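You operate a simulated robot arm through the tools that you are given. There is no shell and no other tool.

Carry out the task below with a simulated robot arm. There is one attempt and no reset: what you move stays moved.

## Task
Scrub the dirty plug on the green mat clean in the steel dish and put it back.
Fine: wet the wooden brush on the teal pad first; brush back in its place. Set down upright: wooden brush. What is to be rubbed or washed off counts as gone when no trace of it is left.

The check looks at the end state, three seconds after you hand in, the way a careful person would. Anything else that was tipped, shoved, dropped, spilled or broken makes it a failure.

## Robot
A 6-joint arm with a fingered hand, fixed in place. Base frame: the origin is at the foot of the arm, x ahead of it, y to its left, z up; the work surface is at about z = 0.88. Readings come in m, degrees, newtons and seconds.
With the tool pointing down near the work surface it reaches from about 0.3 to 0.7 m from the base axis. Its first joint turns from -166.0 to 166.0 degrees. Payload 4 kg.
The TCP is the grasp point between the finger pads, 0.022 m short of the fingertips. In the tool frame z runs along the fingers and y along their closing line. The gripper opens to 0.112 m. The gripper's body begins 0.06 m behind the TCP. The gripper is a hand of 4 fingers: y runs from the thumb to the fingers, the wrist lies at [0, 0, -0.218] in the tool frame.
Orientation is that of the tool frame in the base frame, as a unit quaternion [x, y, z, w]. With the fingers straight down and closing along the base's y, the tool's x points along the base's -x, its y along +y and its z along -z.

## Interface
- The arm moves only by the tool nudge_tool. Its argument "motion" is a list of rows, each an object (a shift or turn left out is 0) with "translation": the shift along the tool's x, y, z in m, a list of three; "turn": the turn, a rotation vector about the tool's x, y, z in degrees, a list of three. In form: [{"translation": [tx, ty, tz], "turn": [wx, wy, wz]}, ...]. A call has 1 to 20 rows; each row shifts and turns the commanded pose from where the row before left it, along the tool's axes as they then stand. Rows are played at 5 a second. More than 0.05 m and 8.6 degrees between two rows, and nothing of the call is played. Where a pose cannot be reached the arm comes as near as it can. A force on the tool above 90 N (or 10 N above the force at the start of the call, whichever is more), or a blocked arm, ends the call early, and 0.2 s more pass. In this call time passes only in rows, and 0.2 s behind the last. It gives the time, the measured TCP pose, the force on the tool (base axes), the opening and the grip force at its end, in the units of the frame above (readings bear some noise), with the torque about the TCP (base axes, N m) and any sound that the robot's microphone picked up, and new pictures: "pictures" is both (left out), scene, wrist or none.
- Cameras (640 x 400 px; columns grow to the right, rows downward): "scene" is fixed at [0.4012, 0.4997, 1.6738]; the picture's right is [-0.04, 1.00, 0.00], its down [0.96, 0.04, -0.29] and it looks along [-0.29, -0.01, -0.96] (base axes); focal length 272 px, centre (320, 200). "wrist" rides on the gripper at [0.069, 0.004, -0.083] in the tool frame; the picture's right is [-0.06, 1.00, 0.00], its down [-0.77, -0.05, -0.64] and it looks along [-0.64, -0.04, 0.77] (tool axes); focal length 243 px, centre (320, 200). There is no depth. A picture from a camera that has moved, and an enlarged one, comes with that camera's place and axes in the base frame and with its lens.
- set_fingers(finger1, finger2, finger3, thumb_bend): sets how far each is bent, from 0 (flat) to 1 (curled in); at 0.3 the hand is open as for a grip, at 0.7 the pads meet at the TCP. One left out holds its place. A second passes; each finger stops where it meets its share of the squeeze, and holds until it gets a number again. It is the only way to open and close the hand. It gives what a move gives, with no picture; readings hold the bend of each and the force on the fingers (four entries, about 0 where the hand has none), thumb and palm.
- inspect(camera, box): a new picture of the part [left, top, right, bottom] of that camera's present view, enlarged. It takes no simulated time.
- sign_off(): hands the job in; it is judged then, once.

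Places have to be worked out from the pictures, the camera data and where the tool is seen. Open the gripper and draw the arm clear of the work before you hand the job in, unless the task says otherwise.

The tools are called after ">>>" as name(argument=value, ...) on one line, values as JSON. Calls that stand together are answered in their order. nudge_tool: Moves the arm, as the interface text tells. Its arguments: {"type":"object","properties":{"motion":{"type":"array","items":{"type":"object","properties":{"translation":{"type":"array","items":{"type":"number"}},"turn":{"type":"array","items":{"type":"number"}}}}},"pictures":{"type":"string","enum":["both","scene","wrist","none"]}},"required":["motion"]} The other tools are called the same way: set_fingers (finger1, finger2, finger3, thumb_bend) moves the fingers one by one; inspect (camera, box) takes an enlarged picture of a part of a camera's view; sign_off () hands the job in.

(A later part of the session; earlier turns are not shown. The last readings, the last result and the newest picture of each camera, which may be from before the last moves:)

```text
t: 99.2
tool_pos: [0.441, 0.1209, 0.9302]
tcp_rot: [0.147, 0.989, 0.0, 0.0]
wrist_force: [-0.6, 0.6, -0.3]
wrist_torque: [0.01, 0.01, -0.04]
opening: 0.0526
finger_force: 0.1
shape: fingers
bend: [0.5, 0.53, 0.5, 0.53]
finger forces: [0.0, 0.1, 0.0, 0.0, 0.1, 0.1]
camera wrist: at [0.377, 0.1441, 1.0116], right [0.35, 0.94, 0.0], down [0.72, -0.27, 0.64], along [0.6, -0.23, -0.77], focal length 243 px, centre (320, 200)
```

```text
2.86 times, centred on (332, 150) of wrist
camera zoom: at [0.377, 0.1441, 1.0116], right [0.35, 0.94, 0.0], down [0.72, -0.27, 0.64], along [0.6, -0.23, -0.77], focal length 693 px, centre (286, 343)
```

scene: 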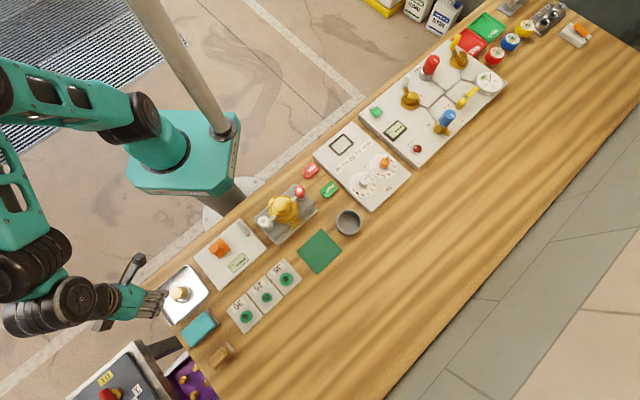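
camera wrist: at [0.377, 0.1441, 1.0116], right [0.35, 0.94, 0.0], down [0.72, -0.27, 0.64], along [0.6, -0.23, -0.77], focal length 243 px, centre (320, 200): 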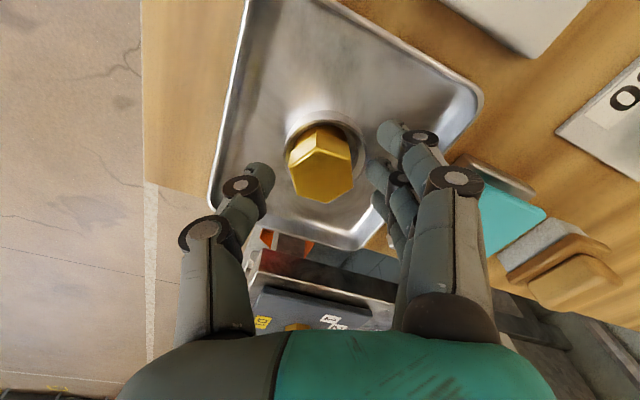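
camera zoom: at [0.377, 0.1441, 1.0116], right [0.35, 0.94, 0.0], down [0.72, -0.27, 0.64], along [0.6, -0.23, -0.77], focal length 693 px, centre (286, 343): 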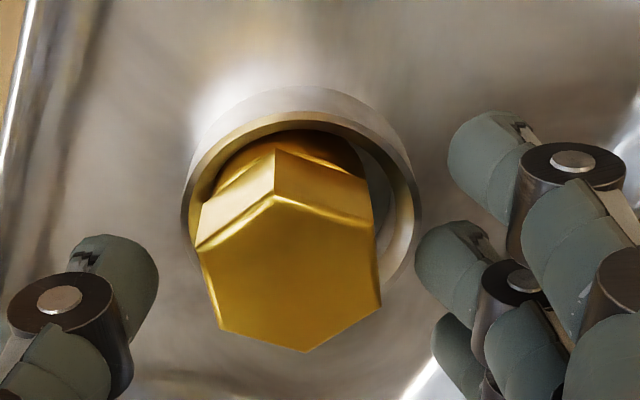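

The plug is centred between thumb and middle finger and the tips are above the rim. I close the pinch.

>>> set_fingers(finger2=0.7, thumb_bend=0.7)

>>> inspect(camera="wrist", box=[220, 80, 444, 220])

```text
t: 100.2
tool_pos: [0.4413, 0.1205, 0.9288]
tcp_rot: [0.148, 0.989, -0.001, 0.0]
wrist_force: [-0.3, -0.4, -0.3]
wrist_torque: [0.0, -0.01, -0.01]
opening: 0.0416
finger_force: 8.3
shape: fingers
bend: [0.5, 0.59, 0.5, 0.65]
finger forces: [0.1, 7.9, 0.0, 0.0, 8.2, 0.0]
```

```text
2.86 times, centred on (332, 150) of wrist
camera zoom: at [0.377, 0.1442, 1.0115], right [0.35, 0.94, 0.0], down [0.72, -0.27, 0.64], along [0.6, -0.23, -0.77], focal length 693 px, centre (286, 343)
```

zoom: 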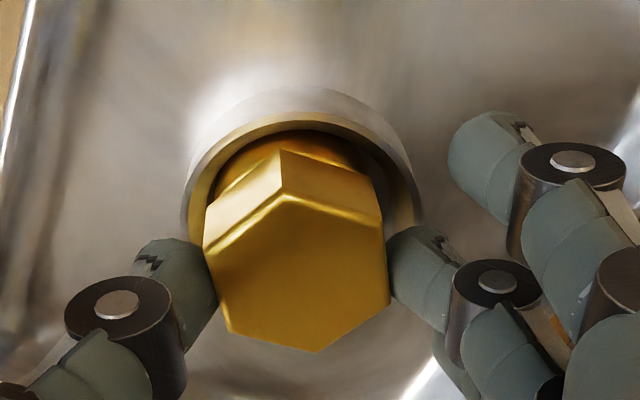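

The pinch holds with ~8 N. I lift straight up slowly out of the ring.

>>> nudge_tool(motion=[{"translation": [0, 0, -0.004]}, {"translation": [0, 0, -0.006]}, {"translation": [0, 0, -0.01]}, {"translation": [0, 0, -0.02]}, {"translation": [0, 0, -0.025]}, {"translation": [0, 0, -0.025]}], pictures="wrist")

>>> inspect(camera="wrist", box=[220, 80, 444, 220])

```text
t: 101.6
tool_pos: [0.4409, 0.1217, 1.0185]
tcp_rot: [0.148, 0.989, 0.0, 0.001]
wrist_force: [0.1, 1.1, -2.4]
wrist_torque: [-0.03, 0.0, 0.05]
opening: 0.0414
finger_force: 7.9
shape: fingers
bend: [0.5, 0.59, 0.5, 0.65]
finger forces: [0.0, 7.8, 0.0, 0.0, 8.0, 0.0]
camera wrist: at [0.3761, 0.1449, 1.1014], right [0.35, 0.94, 0.0], down [0.72, -0.27, 0.64], along [0.6, -0.23, -0.77], focal length 243 px, centre (320, 200)
```

wrist: 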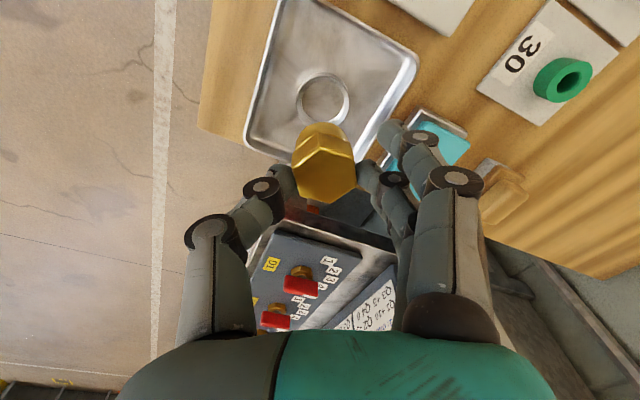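

```text
2.86 times, centred on (332, 150) of wrist
camera zoom: at [0.3761, 0.1449, 1.1014], right [0.35, 0.94, 0.0], down [0.72, -0.27, 0.64], along [0.6, -0.23, -0.77], focal length 693 px, centre (286, 343)
```

zoom: 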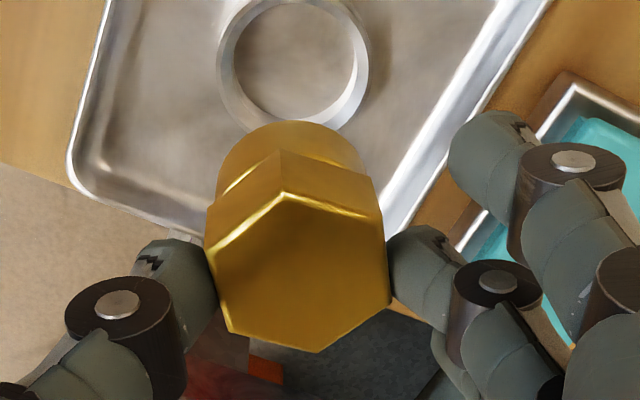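

The plug is held level and the dish stays put. I carry it back at z≈1.02 to above the green mat.

>>> nudge_tool(motion=[{"translation": [0.00947, 0.01328, 0]}, {"translation": [0.01893, 0.02656, 0]}, {"translation": [0.01893, 0.02656, 0]}, {"translation": [0.01893, 0.02656, 0]}, {"translation": [0.01893, 0.02656, 0]}, {"translation": [0.01893, 0.02656, 0]}, {"translation": [0.01893, 0.02656, 0]}, {"translation": [0.01893, 0.02656, 0]}, {"translation": [0.01893, 0.02656, 0]}, {"translation": [0.01893, 0.02656, 0]}, {"translation": [0.01893, 0.02656, 0]}, {"translation": [0.01893, 0.02656, 0]}, {"translation": [0.00947, 0.01328, 0]}], pictures="both")

>>> inspect(camera="wrist", box=[220, 60, 444, 200])

>>> inspect(camera="scene", box=[150, 260, 214, 330])

```text
t: 104.4
tool_pos: [0.3164, 0.4916, 1.0166]
tcp_rot: [0.148, 0.989, 0.0, 0.0]
wrist_force: [0.6, -0.6, -1.5]
wrist_torque: [-0.01, 0.03, 0.0]
opening: 0.0414
finger_force: 7.7
shape: fingers
bend: [0.5, 0.59, 0.5, 0.66]
finger forces: [0.0, 7.7, 0.0, 0.0, 7.8, 0.0]
camera wrist: at [0.2514, 0.5148, 1.0997], right [0.35, 0.94, 0.0], down [0.72, -0.27, 0.64], along [0.6, -0.23, -0.77], focal length 243 px, centre (320, 200)
```

scene: 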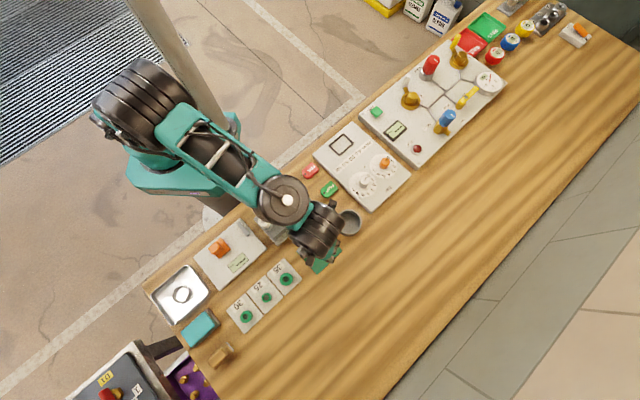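
wrist: 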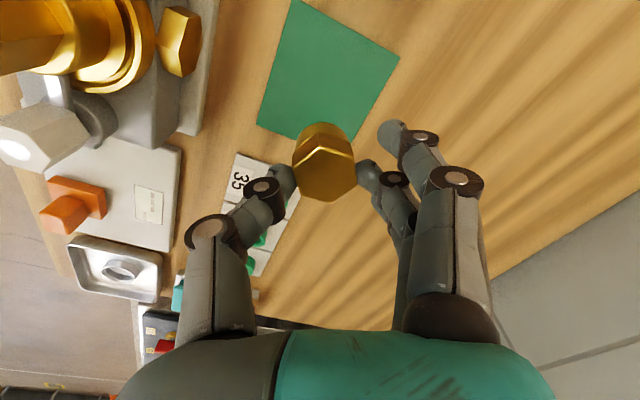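

```text
2.86 times, centred on (332, 130) of wrist
camera zoom: at [0.2514, 0.5148, 1.0997], right [0.35, 0.94, 0.0], down [0.72, -0.27, 0.64], along [0.6, -0.23, -0.77], focal length 693 px, centre (286, 400)
```

zoom: 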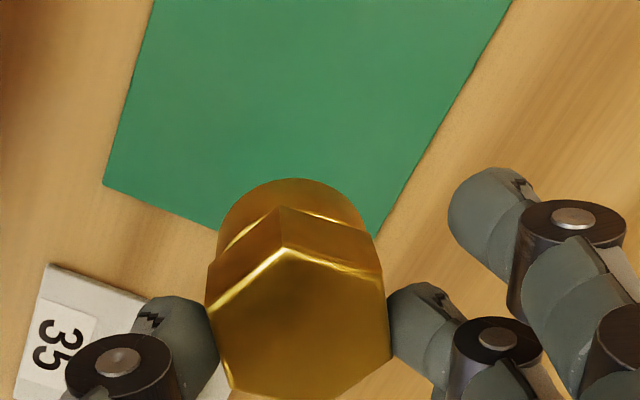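

```text
5.71 times, centred on (182, 295) of scene
camera zoom: at [0.4012, 0.4997, 1.6738], right [-0.04, 1.0, 0.0], down [0.96, 0.04, -0.29], along [-0.29, -0.01, -0.96], focal length 1553 px, centre (1109, -343)
```

zoom: 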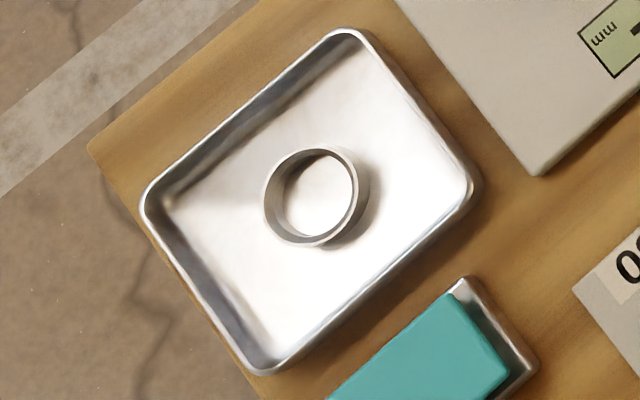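

Dish and ring are exactly as before. I shift 1.5 mm in tool x toward the mat's centre and lower the plug to just above the mat.

>>> nudge_tool(motion=[{"translation": [0.0015, 0, 0.02]}, {"translation": [0, 0, 0.025]}, {"translation": [0, 0, 0.02]}, {"translation": [0, 0, 0.015]}, {"translation": [0, 0, 0.006]}], pictures="wrist")

>>> inspect(camera="wrist", box=[200, 0, 440, 150])

```text
t: 105.6
tool_pos: [0.3161, 0.4933, 0.9308]
tcp_rot: [0.148, 0.989, 0.001, 0.0]
wrist_force: [1.4, -0.5, -1.6]
wrist_torque: [-0.04, 0.0, 0.03]
opening: 0.0413
finger_force: 7.8
shape: fingers
bend: [0.5, 0.59, 0.5, 0.66]
finger forces: [0.0, 7.6, 0.0, 0.1, 7.8, 0.0]
camera wrist: at [0.2517, 0.5169, 1.014], right [0.35, 0.94, 0.0], down [0.72, -0.27, 0.64], along [0.6, -0.23, -0.77], focal length 243 px, centre (320, 200)
```

wrist: 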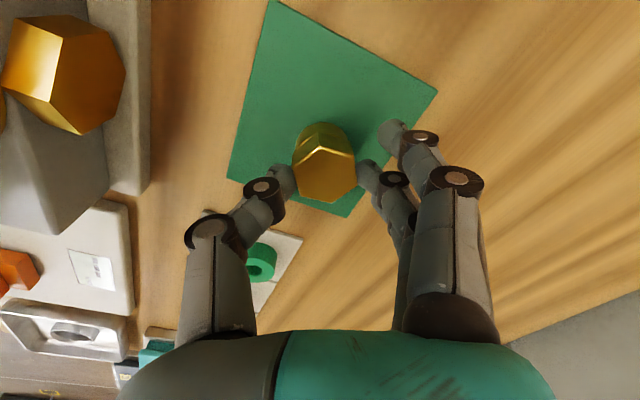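

```text
2.67 times, centred on (320, 75) of wrist
camera zoom: at [0.2517, 0.5169, 1.014], right [0.35, 0.94, 0.0], down [0.72, -0.27, 0.64], along [0.6, -0.23, -0.77], focal length 647 px, centre (320, 533)
```

zoom: 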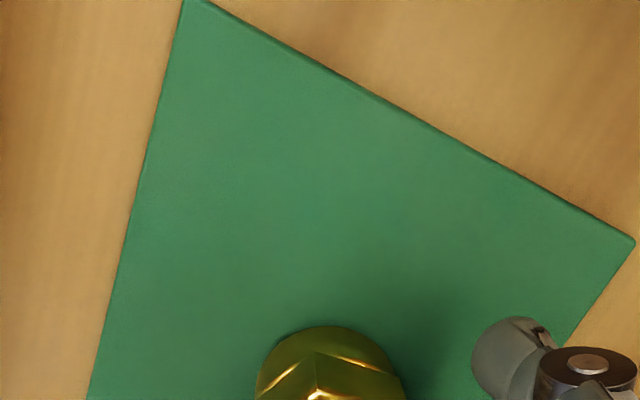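

The plug is within a couple of mm of its original place on the mat. I lower in small steps until it rests.

>>> nudge_tool(motion=[{"translation": [0, 0, 0.002]}, {"translation": [0, 0, 0.002]}, {"translation": [0, 0, 0.001]}], pictures="none")

>>> nudge_tool(motion=[{"translation": [0, 0, 0.001]}], pictures="none")

>>> nudge_tool(motion=[{"translation": [0, 0, 0.001]}], pictures="none")

```text
t: 106.4
tool_pos: [0.3172, 0.4929, 0.9265]
tcp_rot: [0.147, 0.989, 0.001, 0.0]
wrist_force: [0.3, -1.8, 5.5]
wrist_torque: [0.02, 0.0, 0.01]
opening: 0.0416
finger_force: 9.9
shape: fingers
bend: [0.5, 0.6, 0.5, 0.66]
finger forces: [0.1, 8.4, 0.0, 0.0, 10.2, 0.0]
```

```text
t: 106.8
tool_pos: [0.3158, 0.4937, 0.9264]
tcp_rot: [0.148, 0.989, 0.002, 0.0]
wrist_force: [2.4, -1.3, 8.8]
wrist_torque: [0.06, -0.09, 0.0]
opening: 0.0416
finger_force: 9.6
shape: fingers
bend: [0.5, 0.61, 0.5, 0.66]
finger forces: [0.1, 9.3, 0.0, 0.0, 10.0, 0.0]
```

```text
t: 107.2
tool_pos: [0.3159, 0.4935, 0.9259]
tcp_rot: [0.148, 0.989, 0.001, 0.001]
wrist_force: [2.8, -2.2, 16.5]
wrist_torque: [0.06, -0.05, -0.04]
opening: 0.0414
finger_force: 10.9
shape: fingers
bend: [0.5, 0.62, 0.5, 0.66]
finger forces: [0.0, 10.4, 0.0, 0.0, 11.8, 0.0]
```

The plug rests on the mat (contact began 2 mm earlier). I relieve the pressure by 2 mm and then open the pinch.

>>> nudge_tool(motion=[{"translation": [0, 0, -0.001]}, {"translation": [0, 0, -0.0007]}], pictures="none")

>>> set_fingers(finger2=0.57, thumb_bend=0.62)

>>> inspect(camera="wrist", box=[220, 80, 444, 220])

```text
t: 107.8
tool_pos: [0.3171, 0.493, 0.9262]
tcp_rot: [0.148, 0.989, -0.001, 0.0]
wrist_force: [1.2, -0.3, 7.5]
wrist_torque: [0.05, -0.02, -0.01]
opening: 0.0412
finger_force: 9.6
shape: fingers
bend: [0.5, 0.62, 0.5, 0.67]
finger forces: [0.0, 9.8, 0.0, 0.0, 9.8, 0.0]
```

```text
t: 108.8
tool_pos: [0.3158, 0.4935, 0.9262]
tcp_rot: [0.147, 0.989, 0.0, 0.0]
wrist_force: [-0.5, -0.9, -0.1]
wrist_torque: [-0.01, 0.01, 0.02]
opening: 0.0423
finger_force: 0.7
shape: fingers
bend: [0.5, 0.56, 0.5, 0.62]
finger forces: [0.0, 0.1, 0.0, 0.1, 1.2, 0.0]
```

```text
2.86 times, centred on (332, 150) of wrist
camera zoom: at [0.2518, 0.5162, 1.0093], right [0.35, 0.94, 0.0], down [0.72, -0.27, 0.64], along [0.6, -0.23, -0.77], focal length 693 px, centre (286, 343)
```

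zoom: 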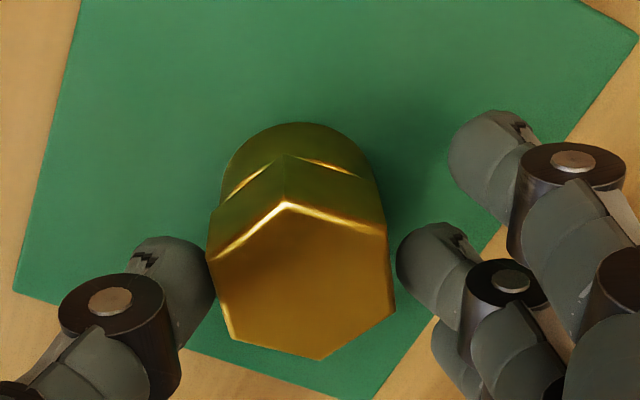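

The plug stands on the mat and is released on the finger side. I open both further and then rise straight up.

>>> set_fingers(finger2=0.52, thumb_bend=0.53)

>>> nudge_tool(motion=[{"translation": [0, 0, -0.005]}, {"translation": [0, 0, -0.01]}, {"translation": [0, 0, -0.02]}, {"translation": [0, 0, -0.03]}, {"translation": [0, 0, -0.03]}, {"translation": [0, 0, -0.03]}], pictures="both")

>>> inspect(camera="wrist", box=[240, 40, 400, 140])

```text
t: 109.8
tool_pos: [0.3168, 0.4934, 0.9262]
tcp_rot: [0.148, 0.989, 0.001, 0.0]
wrist_force: [-0.5, -0.1, -0.7]
wrist_torque: [-0.02, -0.02, -0.01]
opening: 0.0526
finger_force: 0.1
shape: fingers
bend: [0.5, 0.52, 0.5, 0.53]
finger forces: [0.1, 0.0, 0.0, 0.1, 0.0, 0.0]
```

```text
t: 111.2
tool_pos: [0.3168, 0.4935, 1.0506]
tcp_rot: [0.147, 0.989, 0.001, 0.0]
wrist_force: [-0.7, 0.7, 0.2]
wrist_torque: [0.01, 0.0, 0.01]
opening: 0.0526
finger_force: 0.1
shape: fingers
bend: [0.5, 0.52, 0.5, 0.53]
finger forces: [0.0, 0.0, 0.0, 0.0, 0.1, 0.0]
camera wrist: at [0.2516, 0.5175, 1.1333], right [0.35, 0.94, 0.0], down [0.72, -0.27, 0.64], along [0.6, -0.23, -0.77], focal length 243 px, centre (320, 200)
```

scene: 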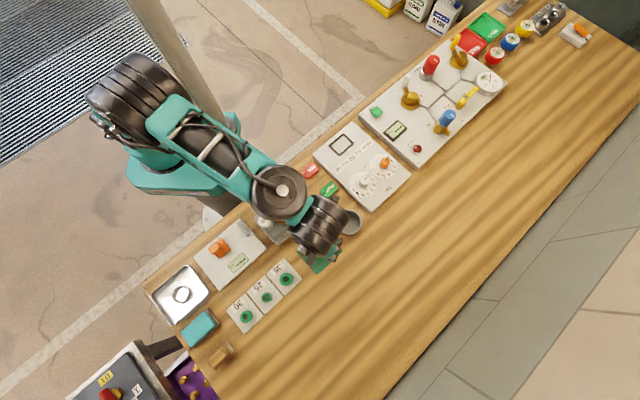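
wrist: 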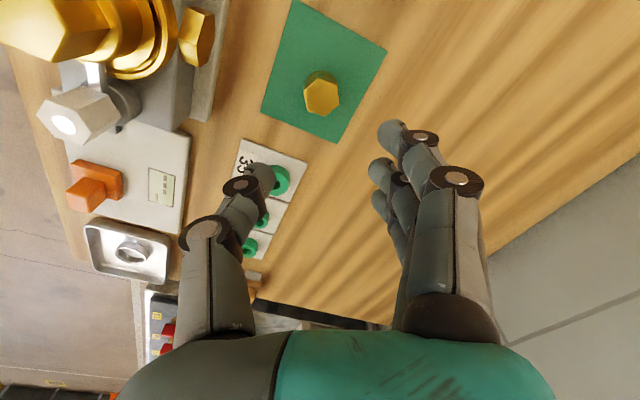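

```text
4.00 times, centred on (320, 90) of wrist
camera zoom: at [0.2516, 0.5175, 1.1333], right [0.35, 0.94, 0.0], down [0.72, -0.27, 0.64], along [0.6, -0.23, -0.77], focal length 970 px, centre (320, 640)
```

zoom: 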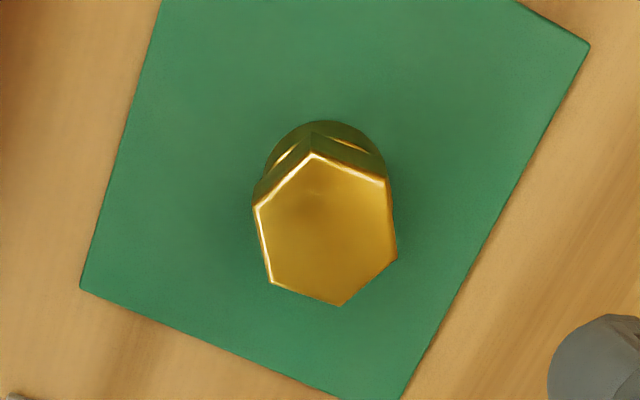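

The plug stands upright near the mat's centre. I now rise and draw the arm back to its starting place so both cameras can check everything unobstructed.

>>> nudge_tool(motion=[{"translation": [0, 0, -0.04]}, {"translation": [0, 0, -0.04]}, {"translation": [0, 0, -0.04]}, {"translation": [0, 0, -0.04]}, {"translation": [0.0185, -0.0387, 0]}, {"translation": [0.0185, -0.0387, 0]}, {"translation": [0.0185, -0.0387, 0]}, {"translation": [0.0185, -0.0387, 0]}, {"translation": [0.0185, -0.0386, 0]}, {"turn": [0, 0, -8.5]}, {"turn": [0, 0, -8.5]}], pictures="both")

>>> set_fingers(finger1=0.3, finger2=0.3, finger3=0.3, thumb_bend=0.3)

>>> inspect(camera="scene", box=[300, 232, 340, 267])

>>> inspect(camera="wrist", box=[380, 110, 450, 165])

>>> inspect(camera="scene", box=[140, 250, 300, 370])

```text
t: 113.6
tool_pos: [0.1726, 0.3353, 1.2125]
tcp_rot: [-0.001, 1.0, 0.001, 0.0]
wrist_force: [-0.3, 0.3, 0.5]
wrist_torque: [0.0, -0.03, 0.02]
opening: 0.0526
finger_force: 0.1
shape: fingers
bend: [0.5, 0.52, 0.5, 0.53]
finger forces: [0.0, 0.0, 0.1, 0.1, 0.0, 0.0]
camera wrist: at [0.103, 0.3376, 1.2949], right [0.06, 1.0, 0.0], down [0.77, -0.05, 0.64], along [0.64, -0.04, -0.77], focal length 243 px, centre (320, 200)
```

scene: 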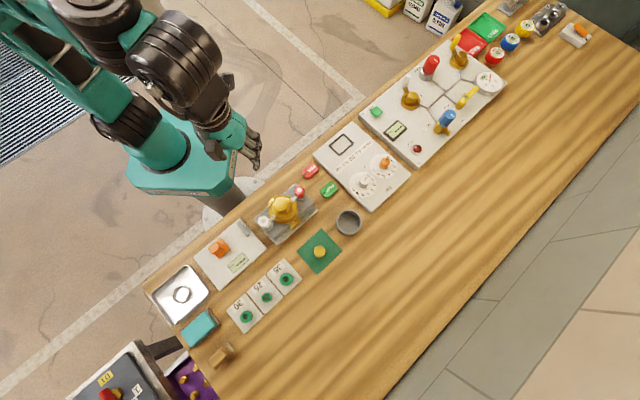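
wrist: 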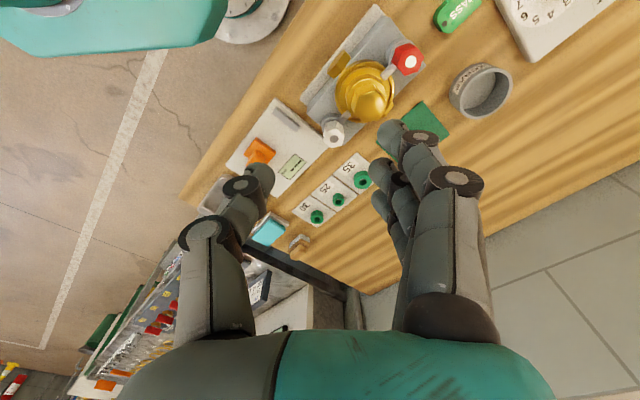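

```text
t: 114.6
tool_pos: [0.1726, 0.3346, 1.2119]
tcp_rot: [0.0, 1.0, 0.001, 0.0]
wrist_force: [0.3, -0.3, 0.2]
wrist_torque: [0.0, -0.03, 0.0]
opening: 0.1127
finger_force: 0.0
shape: fingers
bend: [0.3, 0.3, 0.3, 0.3]
finger forces: [0.1, 0.0, 0.1, 0.0, 0.0, 0.0]
```

```text
11.43 times, centred on (320, 250) of scene
camera zoom: at [0.4012, 0.4997, 1.6738], right [-0.04, 1.0, 0.0], down [0.96, 0.04, -0.29], along [-0.29, -0.01, -0.96], focal length 3106 px, centre (320, -366)
```

zoom: 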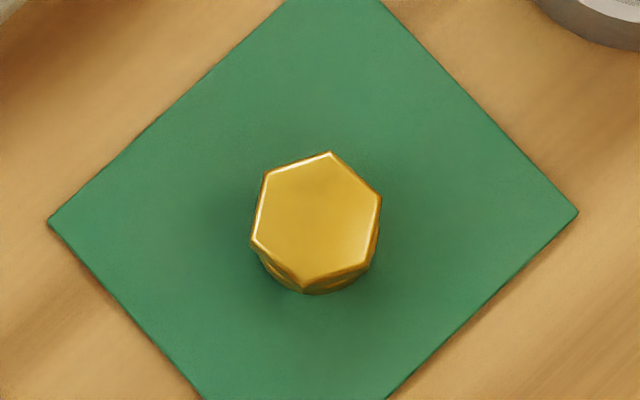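

```text
7.27 times, centred on (415, 138) of wrist
camera zoom: at [0.1032, 0.3379, 1.295], right [0.06, 1.0, 0.0], down [0.77, -0.05, 0.64], along [0.64, -0.04, -0.77], focal length 1764 px, centre (-371, 654)
```

zoom: 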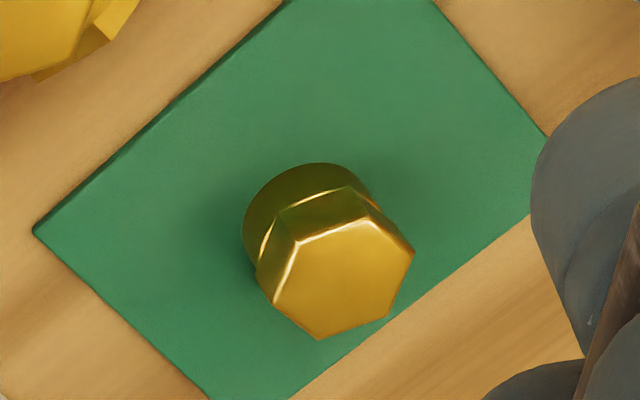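

```text
3.33 times, centred on (220, 310) of scene
camera zoom: at [0.4012, 0.4997, 1.6738], right [-0.04, 1.0, 0.0], down [0.96, 0.04, -0.29], along [-0.29, -0.01, -0.96], focal length 906 px, centre (653, -167)
```

zoom: 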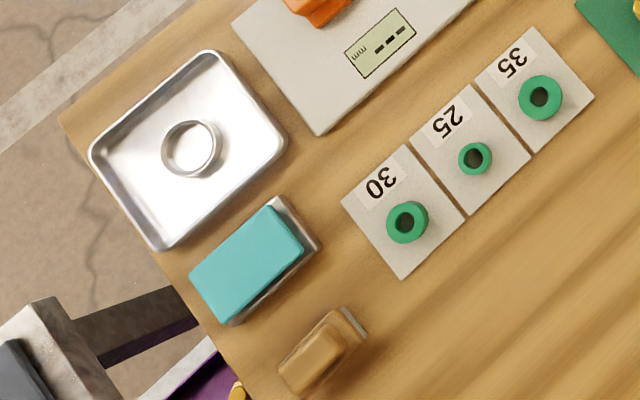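

Everything is in place: plug on the mat (within ~4 mm), brush upright, dish and pad undisturbed. I take one more enlarged look at the plug's head for any remaining trace.

>>> inspect(camera="scene", box=[312, 243, 328, 259])

>>> inspect(camera="wrist", box=[404, 128, 428, 150])

```text
16.00 times, centred on (320, 251) of scene
camera zoom: at [0.4012, 0.4997, 1.6738], right [-0.04, 1.0, 0.0], down [0.96, 0.04, -0.29], along [-0.29, -0.01, -0.96], focal length 4348 px, centre (320, -616)
```

zoom: 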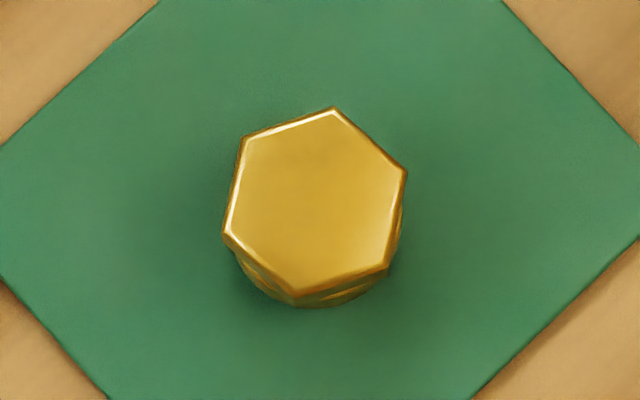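

```text
16.00 times, centred on (416, 139) of wrist
camera zoom: at [0.1032, 0.3379, 1.295], right [0.06, 1.0, 0.0], down [0.77, -0.05, 0.64], along [0.64, -0.04, -0.77], focal length 3882 px, centre (-1216, 1176)
```

zoom: 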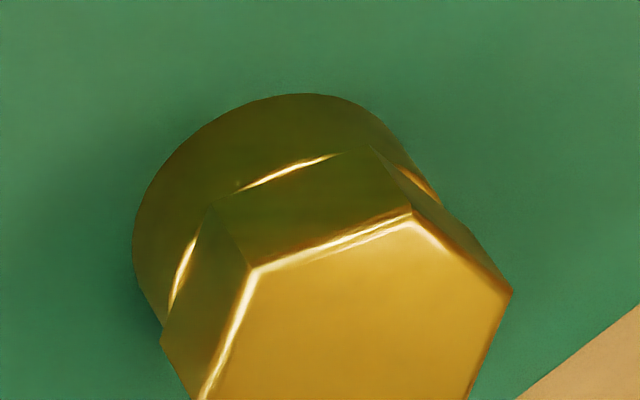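

There may be a very faint darker patch near one corner, or only a reflection. I bring the wrist camera close from another direction to tell.

>>> nudge_tool(motion=[{"translation": [-0.007, 0.039, 0.015]}, {"translation": [-0.007, 0.039, 0.015]}, {"translation": [-0.007, 0.039, 0.015]}, {"translation": [-0.007, 0.039, 0.015]}, {"translation": [0, 0, 0.025]}, {"translation": [0, 0, 0.025]}, {"translation": [0, 0, 0.025]}, {"translation": [0, 0, 0.02]}], pictures="wrist")

>>> inspect(camera="wrist", box=[296, 150, 360, 205])

>>> inspect(camera="scene", box=[312, 243, 328, 259])

```text
t: 116.4
tool_pos: [0.2013, 0.4905, 1.056]
tcp_rot: [0.0, 1.0, 0.0, -0.001]
wrist_force: [0.1, 0.3, -0.7]
wrist_torque: [0.04, 0.0, 0.04]
opening: 0.1127
finger_force: 0.0
shape: fingers
bend: [0.3, 0.3, 0.3, 0.3]
finger forces: [0.0, 0.0, 0.0, 0.0, 0.0, 0.1]
camera wrist: at [0.1315, 0.4948, 1.1401], right [0.06, 1.0, 0.0], down [0.77, -0.05, 0.64], along [0.64, -0.04, -0.77], focal length 243 px, centre (320, 200)
```

wrist: 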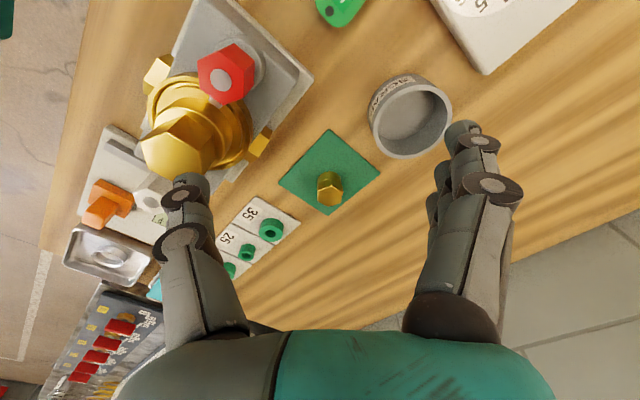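

```text
7.27 times, centred on (328, 178) of wrist
camera zoom: at [0.1315, 0.4948, 1.1401], right [0.06, 1.0, 0.0], down [0.77, -0.05, 0.64], along [0.64, -0.04, -0.77], focal length 1764 px, centre (262, 364)
```

zoom: 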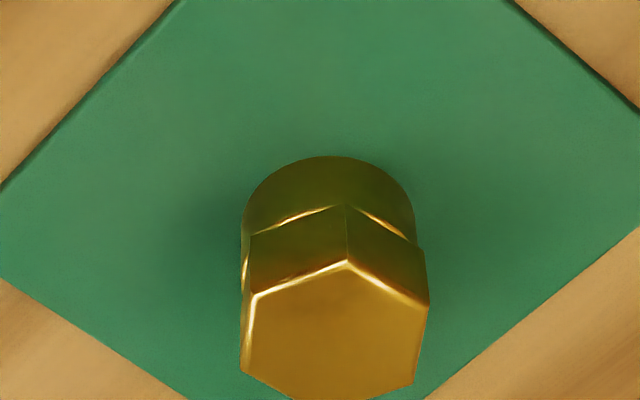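

```text
16.00 times, centred on (320, 251) of scene
camera zoom: at [0.4012, 0.4997, 1.6738], right [-0.04, 1.0, 0.0], down [0.96, 0.04, -0.29], along [-0.29, -0.01, -0.96], focal length 4348 px, centre (320, -616)
```

zoom: 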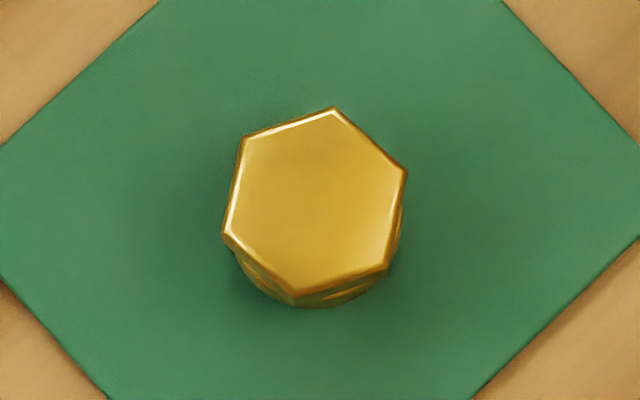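

The head's top is at the frame's lower edge; I enlarge exactly on it.

>>> inspect(camera="wrist", box=[314, 178, 346, 210])

>>> inspect(camera="scene", box=[314, 245, 326, 257])

```text
12.50 times, centred on (330, 194) of wrist
camera zoom: at [0.1315, 0.4948, 1.1401], right [0.06, 1.0, 0.0], down [0.77, -0.05, 0.64], along [0.64, -0.04, -0.77], focal length 3033 px, centre (195, 275)
```

zoom: 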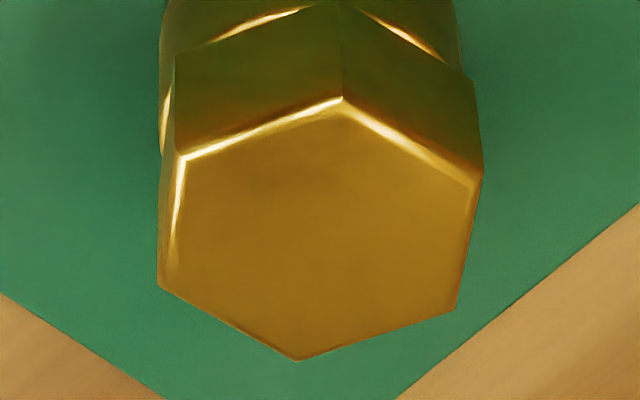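

```text
16.00 times, centred on (320, 251) of scene
camera zoom: at [0.4012, 0.4997, 1.6738], right [-0.04, 1.0, 0.0], down [0.96, 0.04, -0.29], along [-0.29, -0.01, -0.96], focal length 4348 px, centre (320, -616)
```

zoom: 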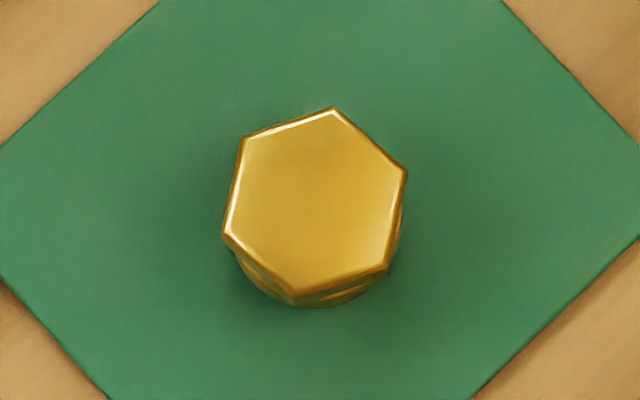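

Seen from three viewpoints, a very faint smudge stays at the same spot of the face (toward base −x, slightly −y), so a trace remains. I'll repeat the wash with strokes covering that side better: first, back over the plug to pinch it again.

>>> set_fingers(finger1=0.5, finger2=0.53, finger3=0.5, thumb_bend=0.53)

>>> nudge_tool(motion=[{"translation": [-0.0294, 0.0009, 0.0]}, {"translation": [-0.0294, 0.0009, 0.0]}, {"translation": [-0.0294, 0.0009, 0.02]}, {"translation": [-0.0294, 0.0009, 0.03]}, {"turn": [0, 0, 8.5], "translation": [0, 0, 0.03]}, {"turn": [0, 0, 8.5]}], pictures="wrist")

>>> inspect(camera="wrist", box=[240, 80, 400, 180])

```text
t: 117.4
tool_pos: [0.2017, 0.4912, 1.0572]
tcp_rot: [0.0, 1.0, -0.001, -0.001]
wrist_force: [1.4, 0.3, -0.3]
wrist_torque: [-0.02, 0.05, -0.05]
opening: 0.0541
finger_force: 0.0
shape: fingers
bend: [0.5, 0.53, 0.5, 0.53]
finger forces: [0.0, 0.1, 0.0, 0.0, 0.0, 0.0]
```

```text
t: 118.8
tool_pos: [0.3163, 0.4957, 0.9758]
tcp_rot: [0.148, 0.989, 0.0, 0.0]
wrist_force: [0.5, -0.1, -0.4]
wrist_torque: [0.01, 0.01, -0.02]
opening: 0.0539
finger_force: 0.1
shape: fingers
bend: [0.5, 0.53, 0.5, 0.53]
finger forces: [0.1, 0.0, 0.0, 0.0, 0.0, 0.0]
camera wrist: at [0.2517, 0.519, 1.0585], right [0.35, 0.94, 0.0], down [0.72, -0.27, 0.64], along [0.6, -0.23, -0.77], focal length 243 px, centre (320, 200)
```

wrist: 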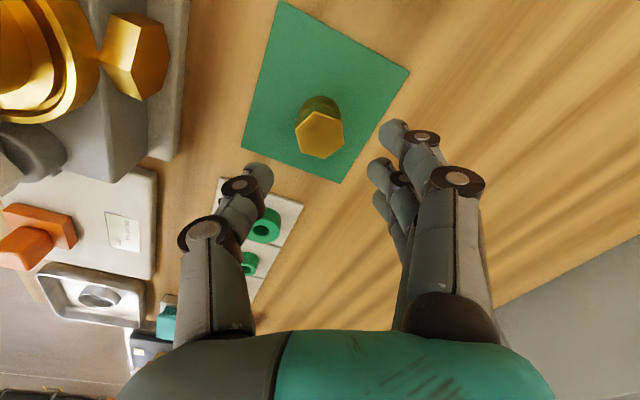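

```text
4.00 times, centred on (320, 130) of wrist
camera zoom: at [0.2517, 0.519, 1.0585], right [0.35, 0.94, 0.0], down [0.72, -0.27, 0.64], along [0.6, -0.23, -0.77], focal length 970 px, centre (320, 480)
```

zoom: 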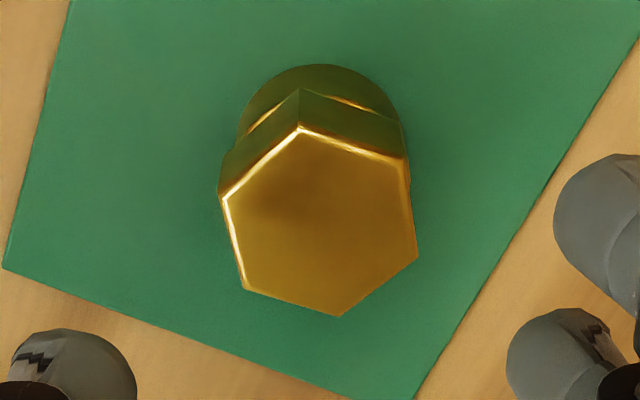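

A faint smudge is indeed still visible on the left-upper part of the face. The plug is centred under the hand; I turn −7° to match its flats and descend to pinch height.

>>> nudge_tool(motion=[{"turn": [0, 0, -7]}, {"translation": [-0.001, 0, 0.015]}, {"translation": [0, 0, 0.015]}, {"translation": [0, 0, 0.012]}, {"translation": [0, 0, 0.008]}], pictures="none")

>>> inspect(camera="wrist", box=[220, 80, 444, 220])

```text
t: 120.0
tool_pos: [0.3156, 0.494, 0.9266]
tcp_rot: [0.087, 0.996, 0.0, 0.0]
wrist_force: [0.8, 0.6, 0.3]
wrist_torque: [-0.03, -0.02, 0.01]
opening: 0.0537
finger_force: 0.1
shape: fingers
bend: [0.5, 0.53, 0.5, 0.53]
finger forces: [0.0, 0.0, 0.1, 0.0, 0.0, 0.1]
```

```text
2.86 times, centred on (332, 150) of wrist
camera zoom: at [0.2483, 0.5106, 1.0093], right [0.24, 0.97, 0.0], down [0.74, -0.18, 0.64], along [0.62, -0.15, -0.77], focal length 693 px, centre (286, 343)
```

zoom: 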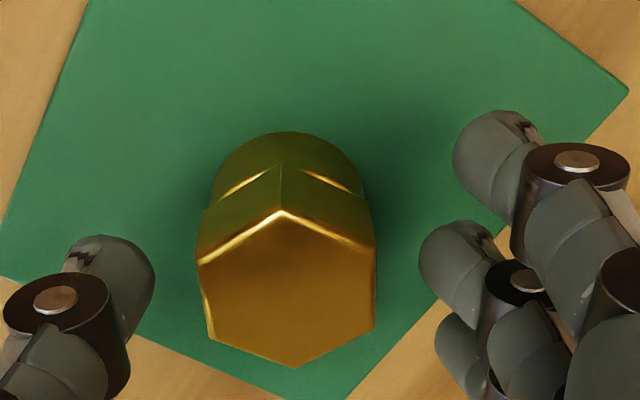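

The flats now face the thumb and middle finger squarely. I close the pinch and lift.

>>> set_fingers(finger2=0.7, thumb_bend=0.7)

>>> nudge_tool(motion=[{"translation": [0, 0, -0.004]}, {"translation": [0, 0, -0.006]}, {"translation": [0, 0, -0.01]}, {"translation": [0, 0, -0.02]}, {"translation": [0, 0, -0.025]}, {"translation": [0, 0, -0.025]}], pictures="wrist")

>>> inspect(camera="wrist", box=[220, 80, 444, 220])

```text
t: 121.0
tool_pos: [0.3142, 0.4952, 0.9264]
tcp_rot: [0.087, 0.996, 0.0, 0.0]
wrist_force: [0.2, 0.5, 0.0]
wrist_torque: [-0.01, -0.01, 0.01]
opening: 0.0424
finger_force: 7.5
shape: fingers
bend: [0.5, 0.59, 0.5, 0.65]
finger forces: [0.1, 8.1, 0.1, 0.0, 8.3, 0.1]
```

```text
t: 122.4
tool_pos: [0.3186, 0.4949, 1.0172]
tcp_rot: [0.087, 0.996, 0.0, 0.0]
wrist_force: [1.2, 0.0, -1.1]
wrist_torque: [-0.02, 0.02, 0.04]
opening: 0.0423
finger_force: 8.3
shape: fingers
bend: [0.5, 0.59, 0.5, 0.65]
finger forces: [0.0, 8.2, 0.1, 0.0, 8.2, 0.0]
camera wrist: at [0.2513, 0.51, 1.1004], right [0.24, 0.97, 0.0], down [0.75, -0.18, 0.64], along [0.62, -0.15, -0.77], focal length 243 px, centre (320, 200)
```

wrist: 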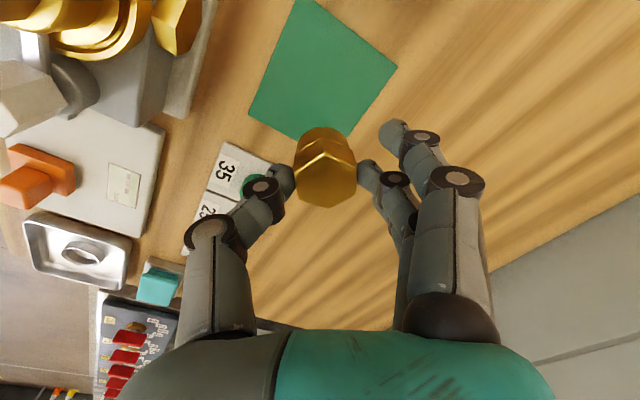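

```text
2.86 times, centred on (332, 150) of wrist
camera zoom: at [0.2513, 0.51, 1.1004], right [0.24, 0.97, 0.0], down [0.75, -0.18, 0.64], along [0.62, -0.15, -0.77], focal length 693 px, centre (286, 343)
```

zoom: 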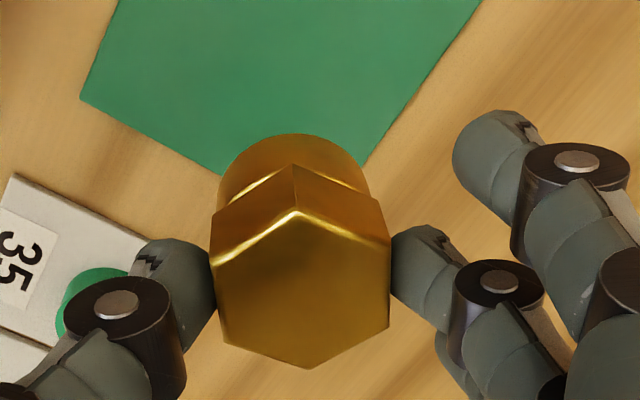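

The plug is held well. I turn back +7° and carry it again to the ring in the dish.

>>> nudge_tool(motion=[{"turn": [0, 0, 7]}, {"translation": [-0.00955, -0.0133, 0]}, {"translation": [-0.0191, -0.02661, 0]}, {"translation": [-0.0191, -0.02661, 0]}, {"translation": [-0.0191, -0.02661, 0]}, {"translation": [-0.0191, -0.02661, 0]}, {"translation": [-0.0191, -0.02661, 0]}, {"translation": [-0.0191, -0.02661, 0]}, {"translation": [-0.0191, -0.02661, 0]}, {"translation": [-0.0191, -0.02661, 0]}, {"translation": [-0.0191, -0.02661, 0]}, {"translation": [-0.0191, -0.02661, 0]}, {"translation": [-0.0191, -0.02661, 0]}, {"translation": [-0.00955, -0.0133, 0]}], pictures="none")

>>> nudge_tool(motion=[{"translation": [0, 0, 0.02]}, {"translation": [0, 0, 0.02]}, {"translation": [0, 0, 0.02]}], pictures="wrist")

>>> inspect(camera="wrist", box=[240, 70, 400, 170])

```text
t: 125.4
tool_pos: [0.4457, 0.1224, 1.0154]
tcp_rot: [0.148, 0.989, 0.0, -0.001]
wrist_force: [0.2, -0.4, -0.8]
wrist_torque: [0.02, 0.03, -0.03]
opening: 0.0423
finger_force: 7.9
shape: fingers
bend: [0.5, 0.59, 0.5, 0.65]
finger forces: [0.0, 8.0, 0.0, 0.0, 8.1, 0.1]
```

```text
t: 126.2
tool_pos: [0.445, 0.1216, 0.9547]
tcp_rot: [0.147, 0.989, 0.001, 0.0]
wrist_force: [-0.1, -0.8, -1.9]
wrist_torque: [0.0, 0.02, -0.03]
opening: 0.0421
finger_force: 8.0
shape: fingers
bend: [0.5, 0.59, 0.5, 0.65]
finger forces: [0.0, 8.1, 0.0, 0.1, 8.1, 0.0]
camera wrist: at [0.379, 0.1449, 1.0371], right [0.35, 0.94, 0.0], down [0.72, -0.27, 0.64], along [0.6, -0.23, -0.77], focal length 243 px, centre (320, 200)
```

wrist: 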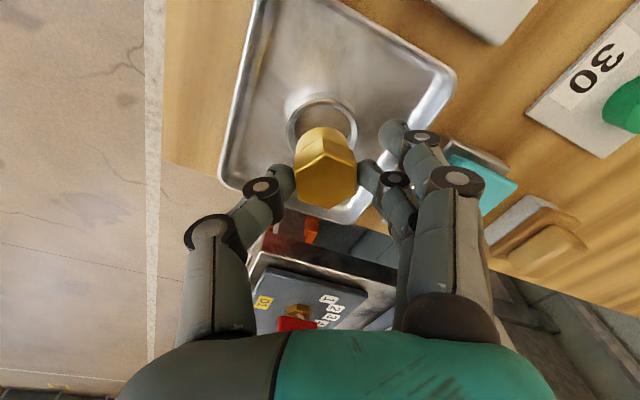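

```text
4.00 times, centred on (320, 120) of wrist
camera zoom: at [0.379, 0.1449, 1.0371], right [0.35, 0.94, 0.0], down [0.72, -0.27, 0.64], along [0.6, -0.23, -0.77], focal length 970 px, centre (320, 520)
```

zoom: 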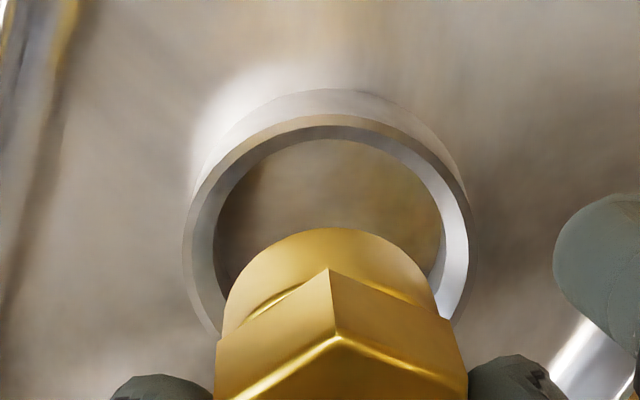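

Plug and ring are aligned within ~1 mm. I lower it into the ring.

>>> nudge_tool(motion=[{"translation": [0.0004, -0.0006, 0.006]}, {"translation": [0, 0, 0.006]}, {"translation": [0, 0, 0.006]}, {"translation": [0, 0, 0.005]}], pictures="none")

>>> nudge_tool(motion=[{"translation": [0, 0, 0.001]}, {"translation": [0, 0, 0.001]}], pictures="none")

```text
t: 127.2
tool_pos: [0.4416, 0.1215, 0.9327]
tcp_rot: [0.147, 0.989, 0.0, 0.0]
wrist_force: [-0.1, -0.5, -1.3]
wrist_torque: [-0.05, 0.01, 0.02]
opening: 0.042
finger_force: 7.9
shape: fingers
bend: [0.5, 0.59, 0.5, 0.65]
finger forces: [0.1, 8.1, 0.1, 0.1, 8.1, 0.0]
```

```text
t: 127.8
tool_pos: [0.4422, 0.121, 0.9317]
tcp_rot: [0.148, 0.989, 0.0, 0.0]
wrist_force: [-0.4, -0.4, -1.5]
wrist_torque: [0.0, 0.03, 0.03]
opening: 0.0422
finger_force: 7.9
shape: fingers
bend: [0.5, 0.59, 0.5, 0.65]
finger forces: [0.0, 8.1, 0.0, 0.0, 7.9, 0.0]
```

No contact yet; I continue in 1 mm steps.

>>> nudge_tool(motion=[{"translation": [0, 0, 0.001]}], pictures="none")

>>> nudge_tool(motion=[{"translation": [0, 0, 0.001]}], pictures="none")

>>> inspect(camera="wrist", box=[240, 90, 400, 190])

```text
t: 128.2
tool_pos: [0.4433, 0.121, 0.9311]
tcp_rot: [0.148, 0.989, 0.0, 0.001]
wrist_force: [0.3, 0.6, -1.8]
wrist_torque: [0.02, -0.02, 0.0]
opening: 0.0423
finger_force: 8.1
shape: fingers
bend: [0.5, 0.59, 0.5, 0.65]
finger forces: [0.1, 8.1, 0.0, 0.0, 8.0, 0.0]
```

```text
t: 128.6
tool_pos: [0.4433, 0.1204, 0.9297]
tcp_rot: [0.148, 0.989, 0.0, -0.001]
wrist_force: [-0.3, 0.5, -1.2]
wrist_torque: [0.01, 0.01, -0.01]
opening: 0.0421
finger_force: 8.3
shape: fingers
bend: [0.5, 0.59, 0.5, 0.65]
finger forces: [0.1, 8.0, 0.0, 0.1, 7.9, 0.1]
```

```text
4.00 times, centred on (320, 140) of wrist
camera zoom: at [0.3785, 0.1448, 1.0127], right [0.35, 0.94, 0.0], down [0.72, -0.27, 0.64], along [0.6, -0.23, -0.77], focal length 970 px, centre (320, 440)
```

zoom: 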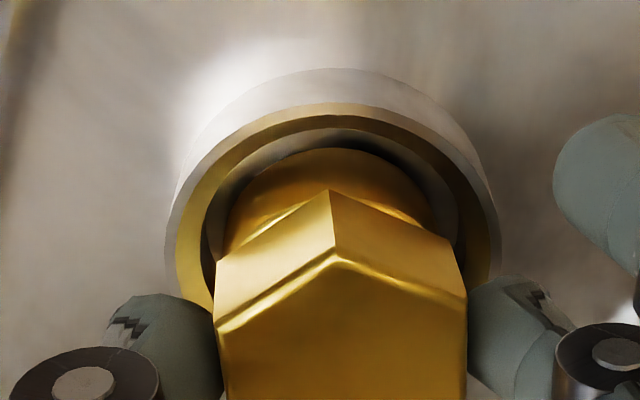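

The plug is well inside the ring. I keep stepping down until it rests.

>>> nudge_tool(motion=[{"translation": [0, 0, 0.001]}], pictures="none")

>>> nudge_tool(motion=[{"translation": [0, 0, 0.001]}], pictures="none")

```text
t: 129.0
tool_pos: [0.4434, 0.1202, 0.9295]
tcp_rot: [0.148, 0.989, 0.0, -0.001]
wrist_force: [-0.2, 0.6, -1.2]
wrist_torque: [-0.03, -0.03, 0.04]
opening: 0.0422
finger_force: 7.9
shape: fingers
bend: [0.5, 0.59, 0.5, 0.65]
finger forces: [0.0, 8.1, 0.0, 0.0, 8.1, 0.0]
```

```text
t: 129.4
tool_pos: [0.4435, 0.1214, 0.9281]
tcp_rot: [0.148, 0.989, 0.0, 0.0]
wrist_force: [-0.8, 0.6, -1.5]
wrist_torque: [-0.02, 0.01, 0.01]
opening: 0.0425
finger_force: 7.9
shape: fingers
bend: [0.5, 0.59, 0.5, 0.65]
finger forces: [0.1, 8.2, 0.1, 0.1, 8.2, 0.0]
```

>>> nudge_tool(motion=[{"translation": [0, 0, 0.001]}], pictures="none")

>>> nudge_tool(motion=[{"translation": [0, 0, 0.001]}], pictures="none")

```text
t: 129.8
tool_pos: [0.4425, 0.1211, 0.9265]
tcp_rot: [0.147, 0.989, 0.0, 0.0]
wrist_force: [-0.5, 0.0, -0.8]
wrist_torque: [0.01, 0.0, 0.0]
opening: 0.0422
finger_force: 8.5
shape: fingers
bend: [0.5, 0.59, 0.5, 0.65]
finger forces: [0.0, 8.0, 0.1, 0.0, 8.1, 0.1]
```

```text
t: 130.2
tool_pos: [0.4433, 0.1209, 0.9259]
tcp_rot: [0.148, 0.989, 0.0, 0.001]
wrist_force: [0.2, 0.3, 1.9]
wrist_torque: [0.06, -0.02, 0.02]
opening: 0.0424
finger_force: 8.5
shape: fingers
bend: [0.5, 0.59, 0.5, 0.65]
finger forces: [0.1, 8.4, 0.1, 0.0, 8.4, 0.0]
```

The plug now rests on the dish floor (weight taken). I open the pinch.

>>> set_fingers(finger2=0.54, thumb_bend=0.57)

>>> inspect(camera="wrist", box=[240, 90, 400, 190])

```text
t: 131.2
tool_pos: [0.4421, 0.1206, 0.9254]
tcp_rot: [0.148, 0.989, 0.0, 0.0]
wrist_force: [-1.1, 0.4, 0.2]
wrist_torque: [0.01, 0.0, 0.0]
opening: 0.0493
finger_force: 0.1
shape: fingers
bend: [0.5, 0.54, 0.5, 0.56]
finger forces: [0.0, 0.1, 0.0, 0.0, 0.0, 0.0]
```

```text
4.00 times, centred on (320, 140) of wrist
camera zoom: at [0.3776, 0.1441, 1.0086], right [0.35, 0.94, 0.0], down [0.72, -0.27, 0.64], along [0.6, -0.23, -0.77], focal length 970 px, centre (320, 440)
```

zoom: 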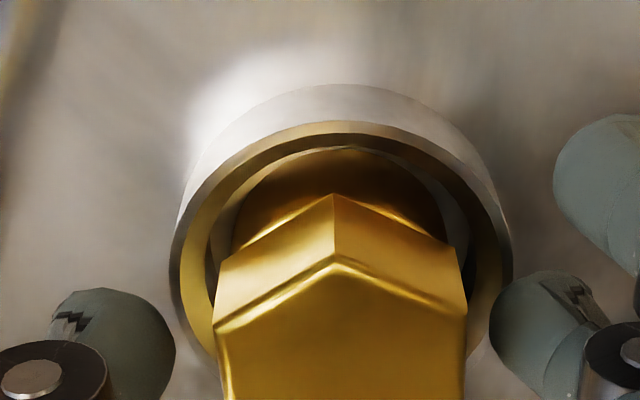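

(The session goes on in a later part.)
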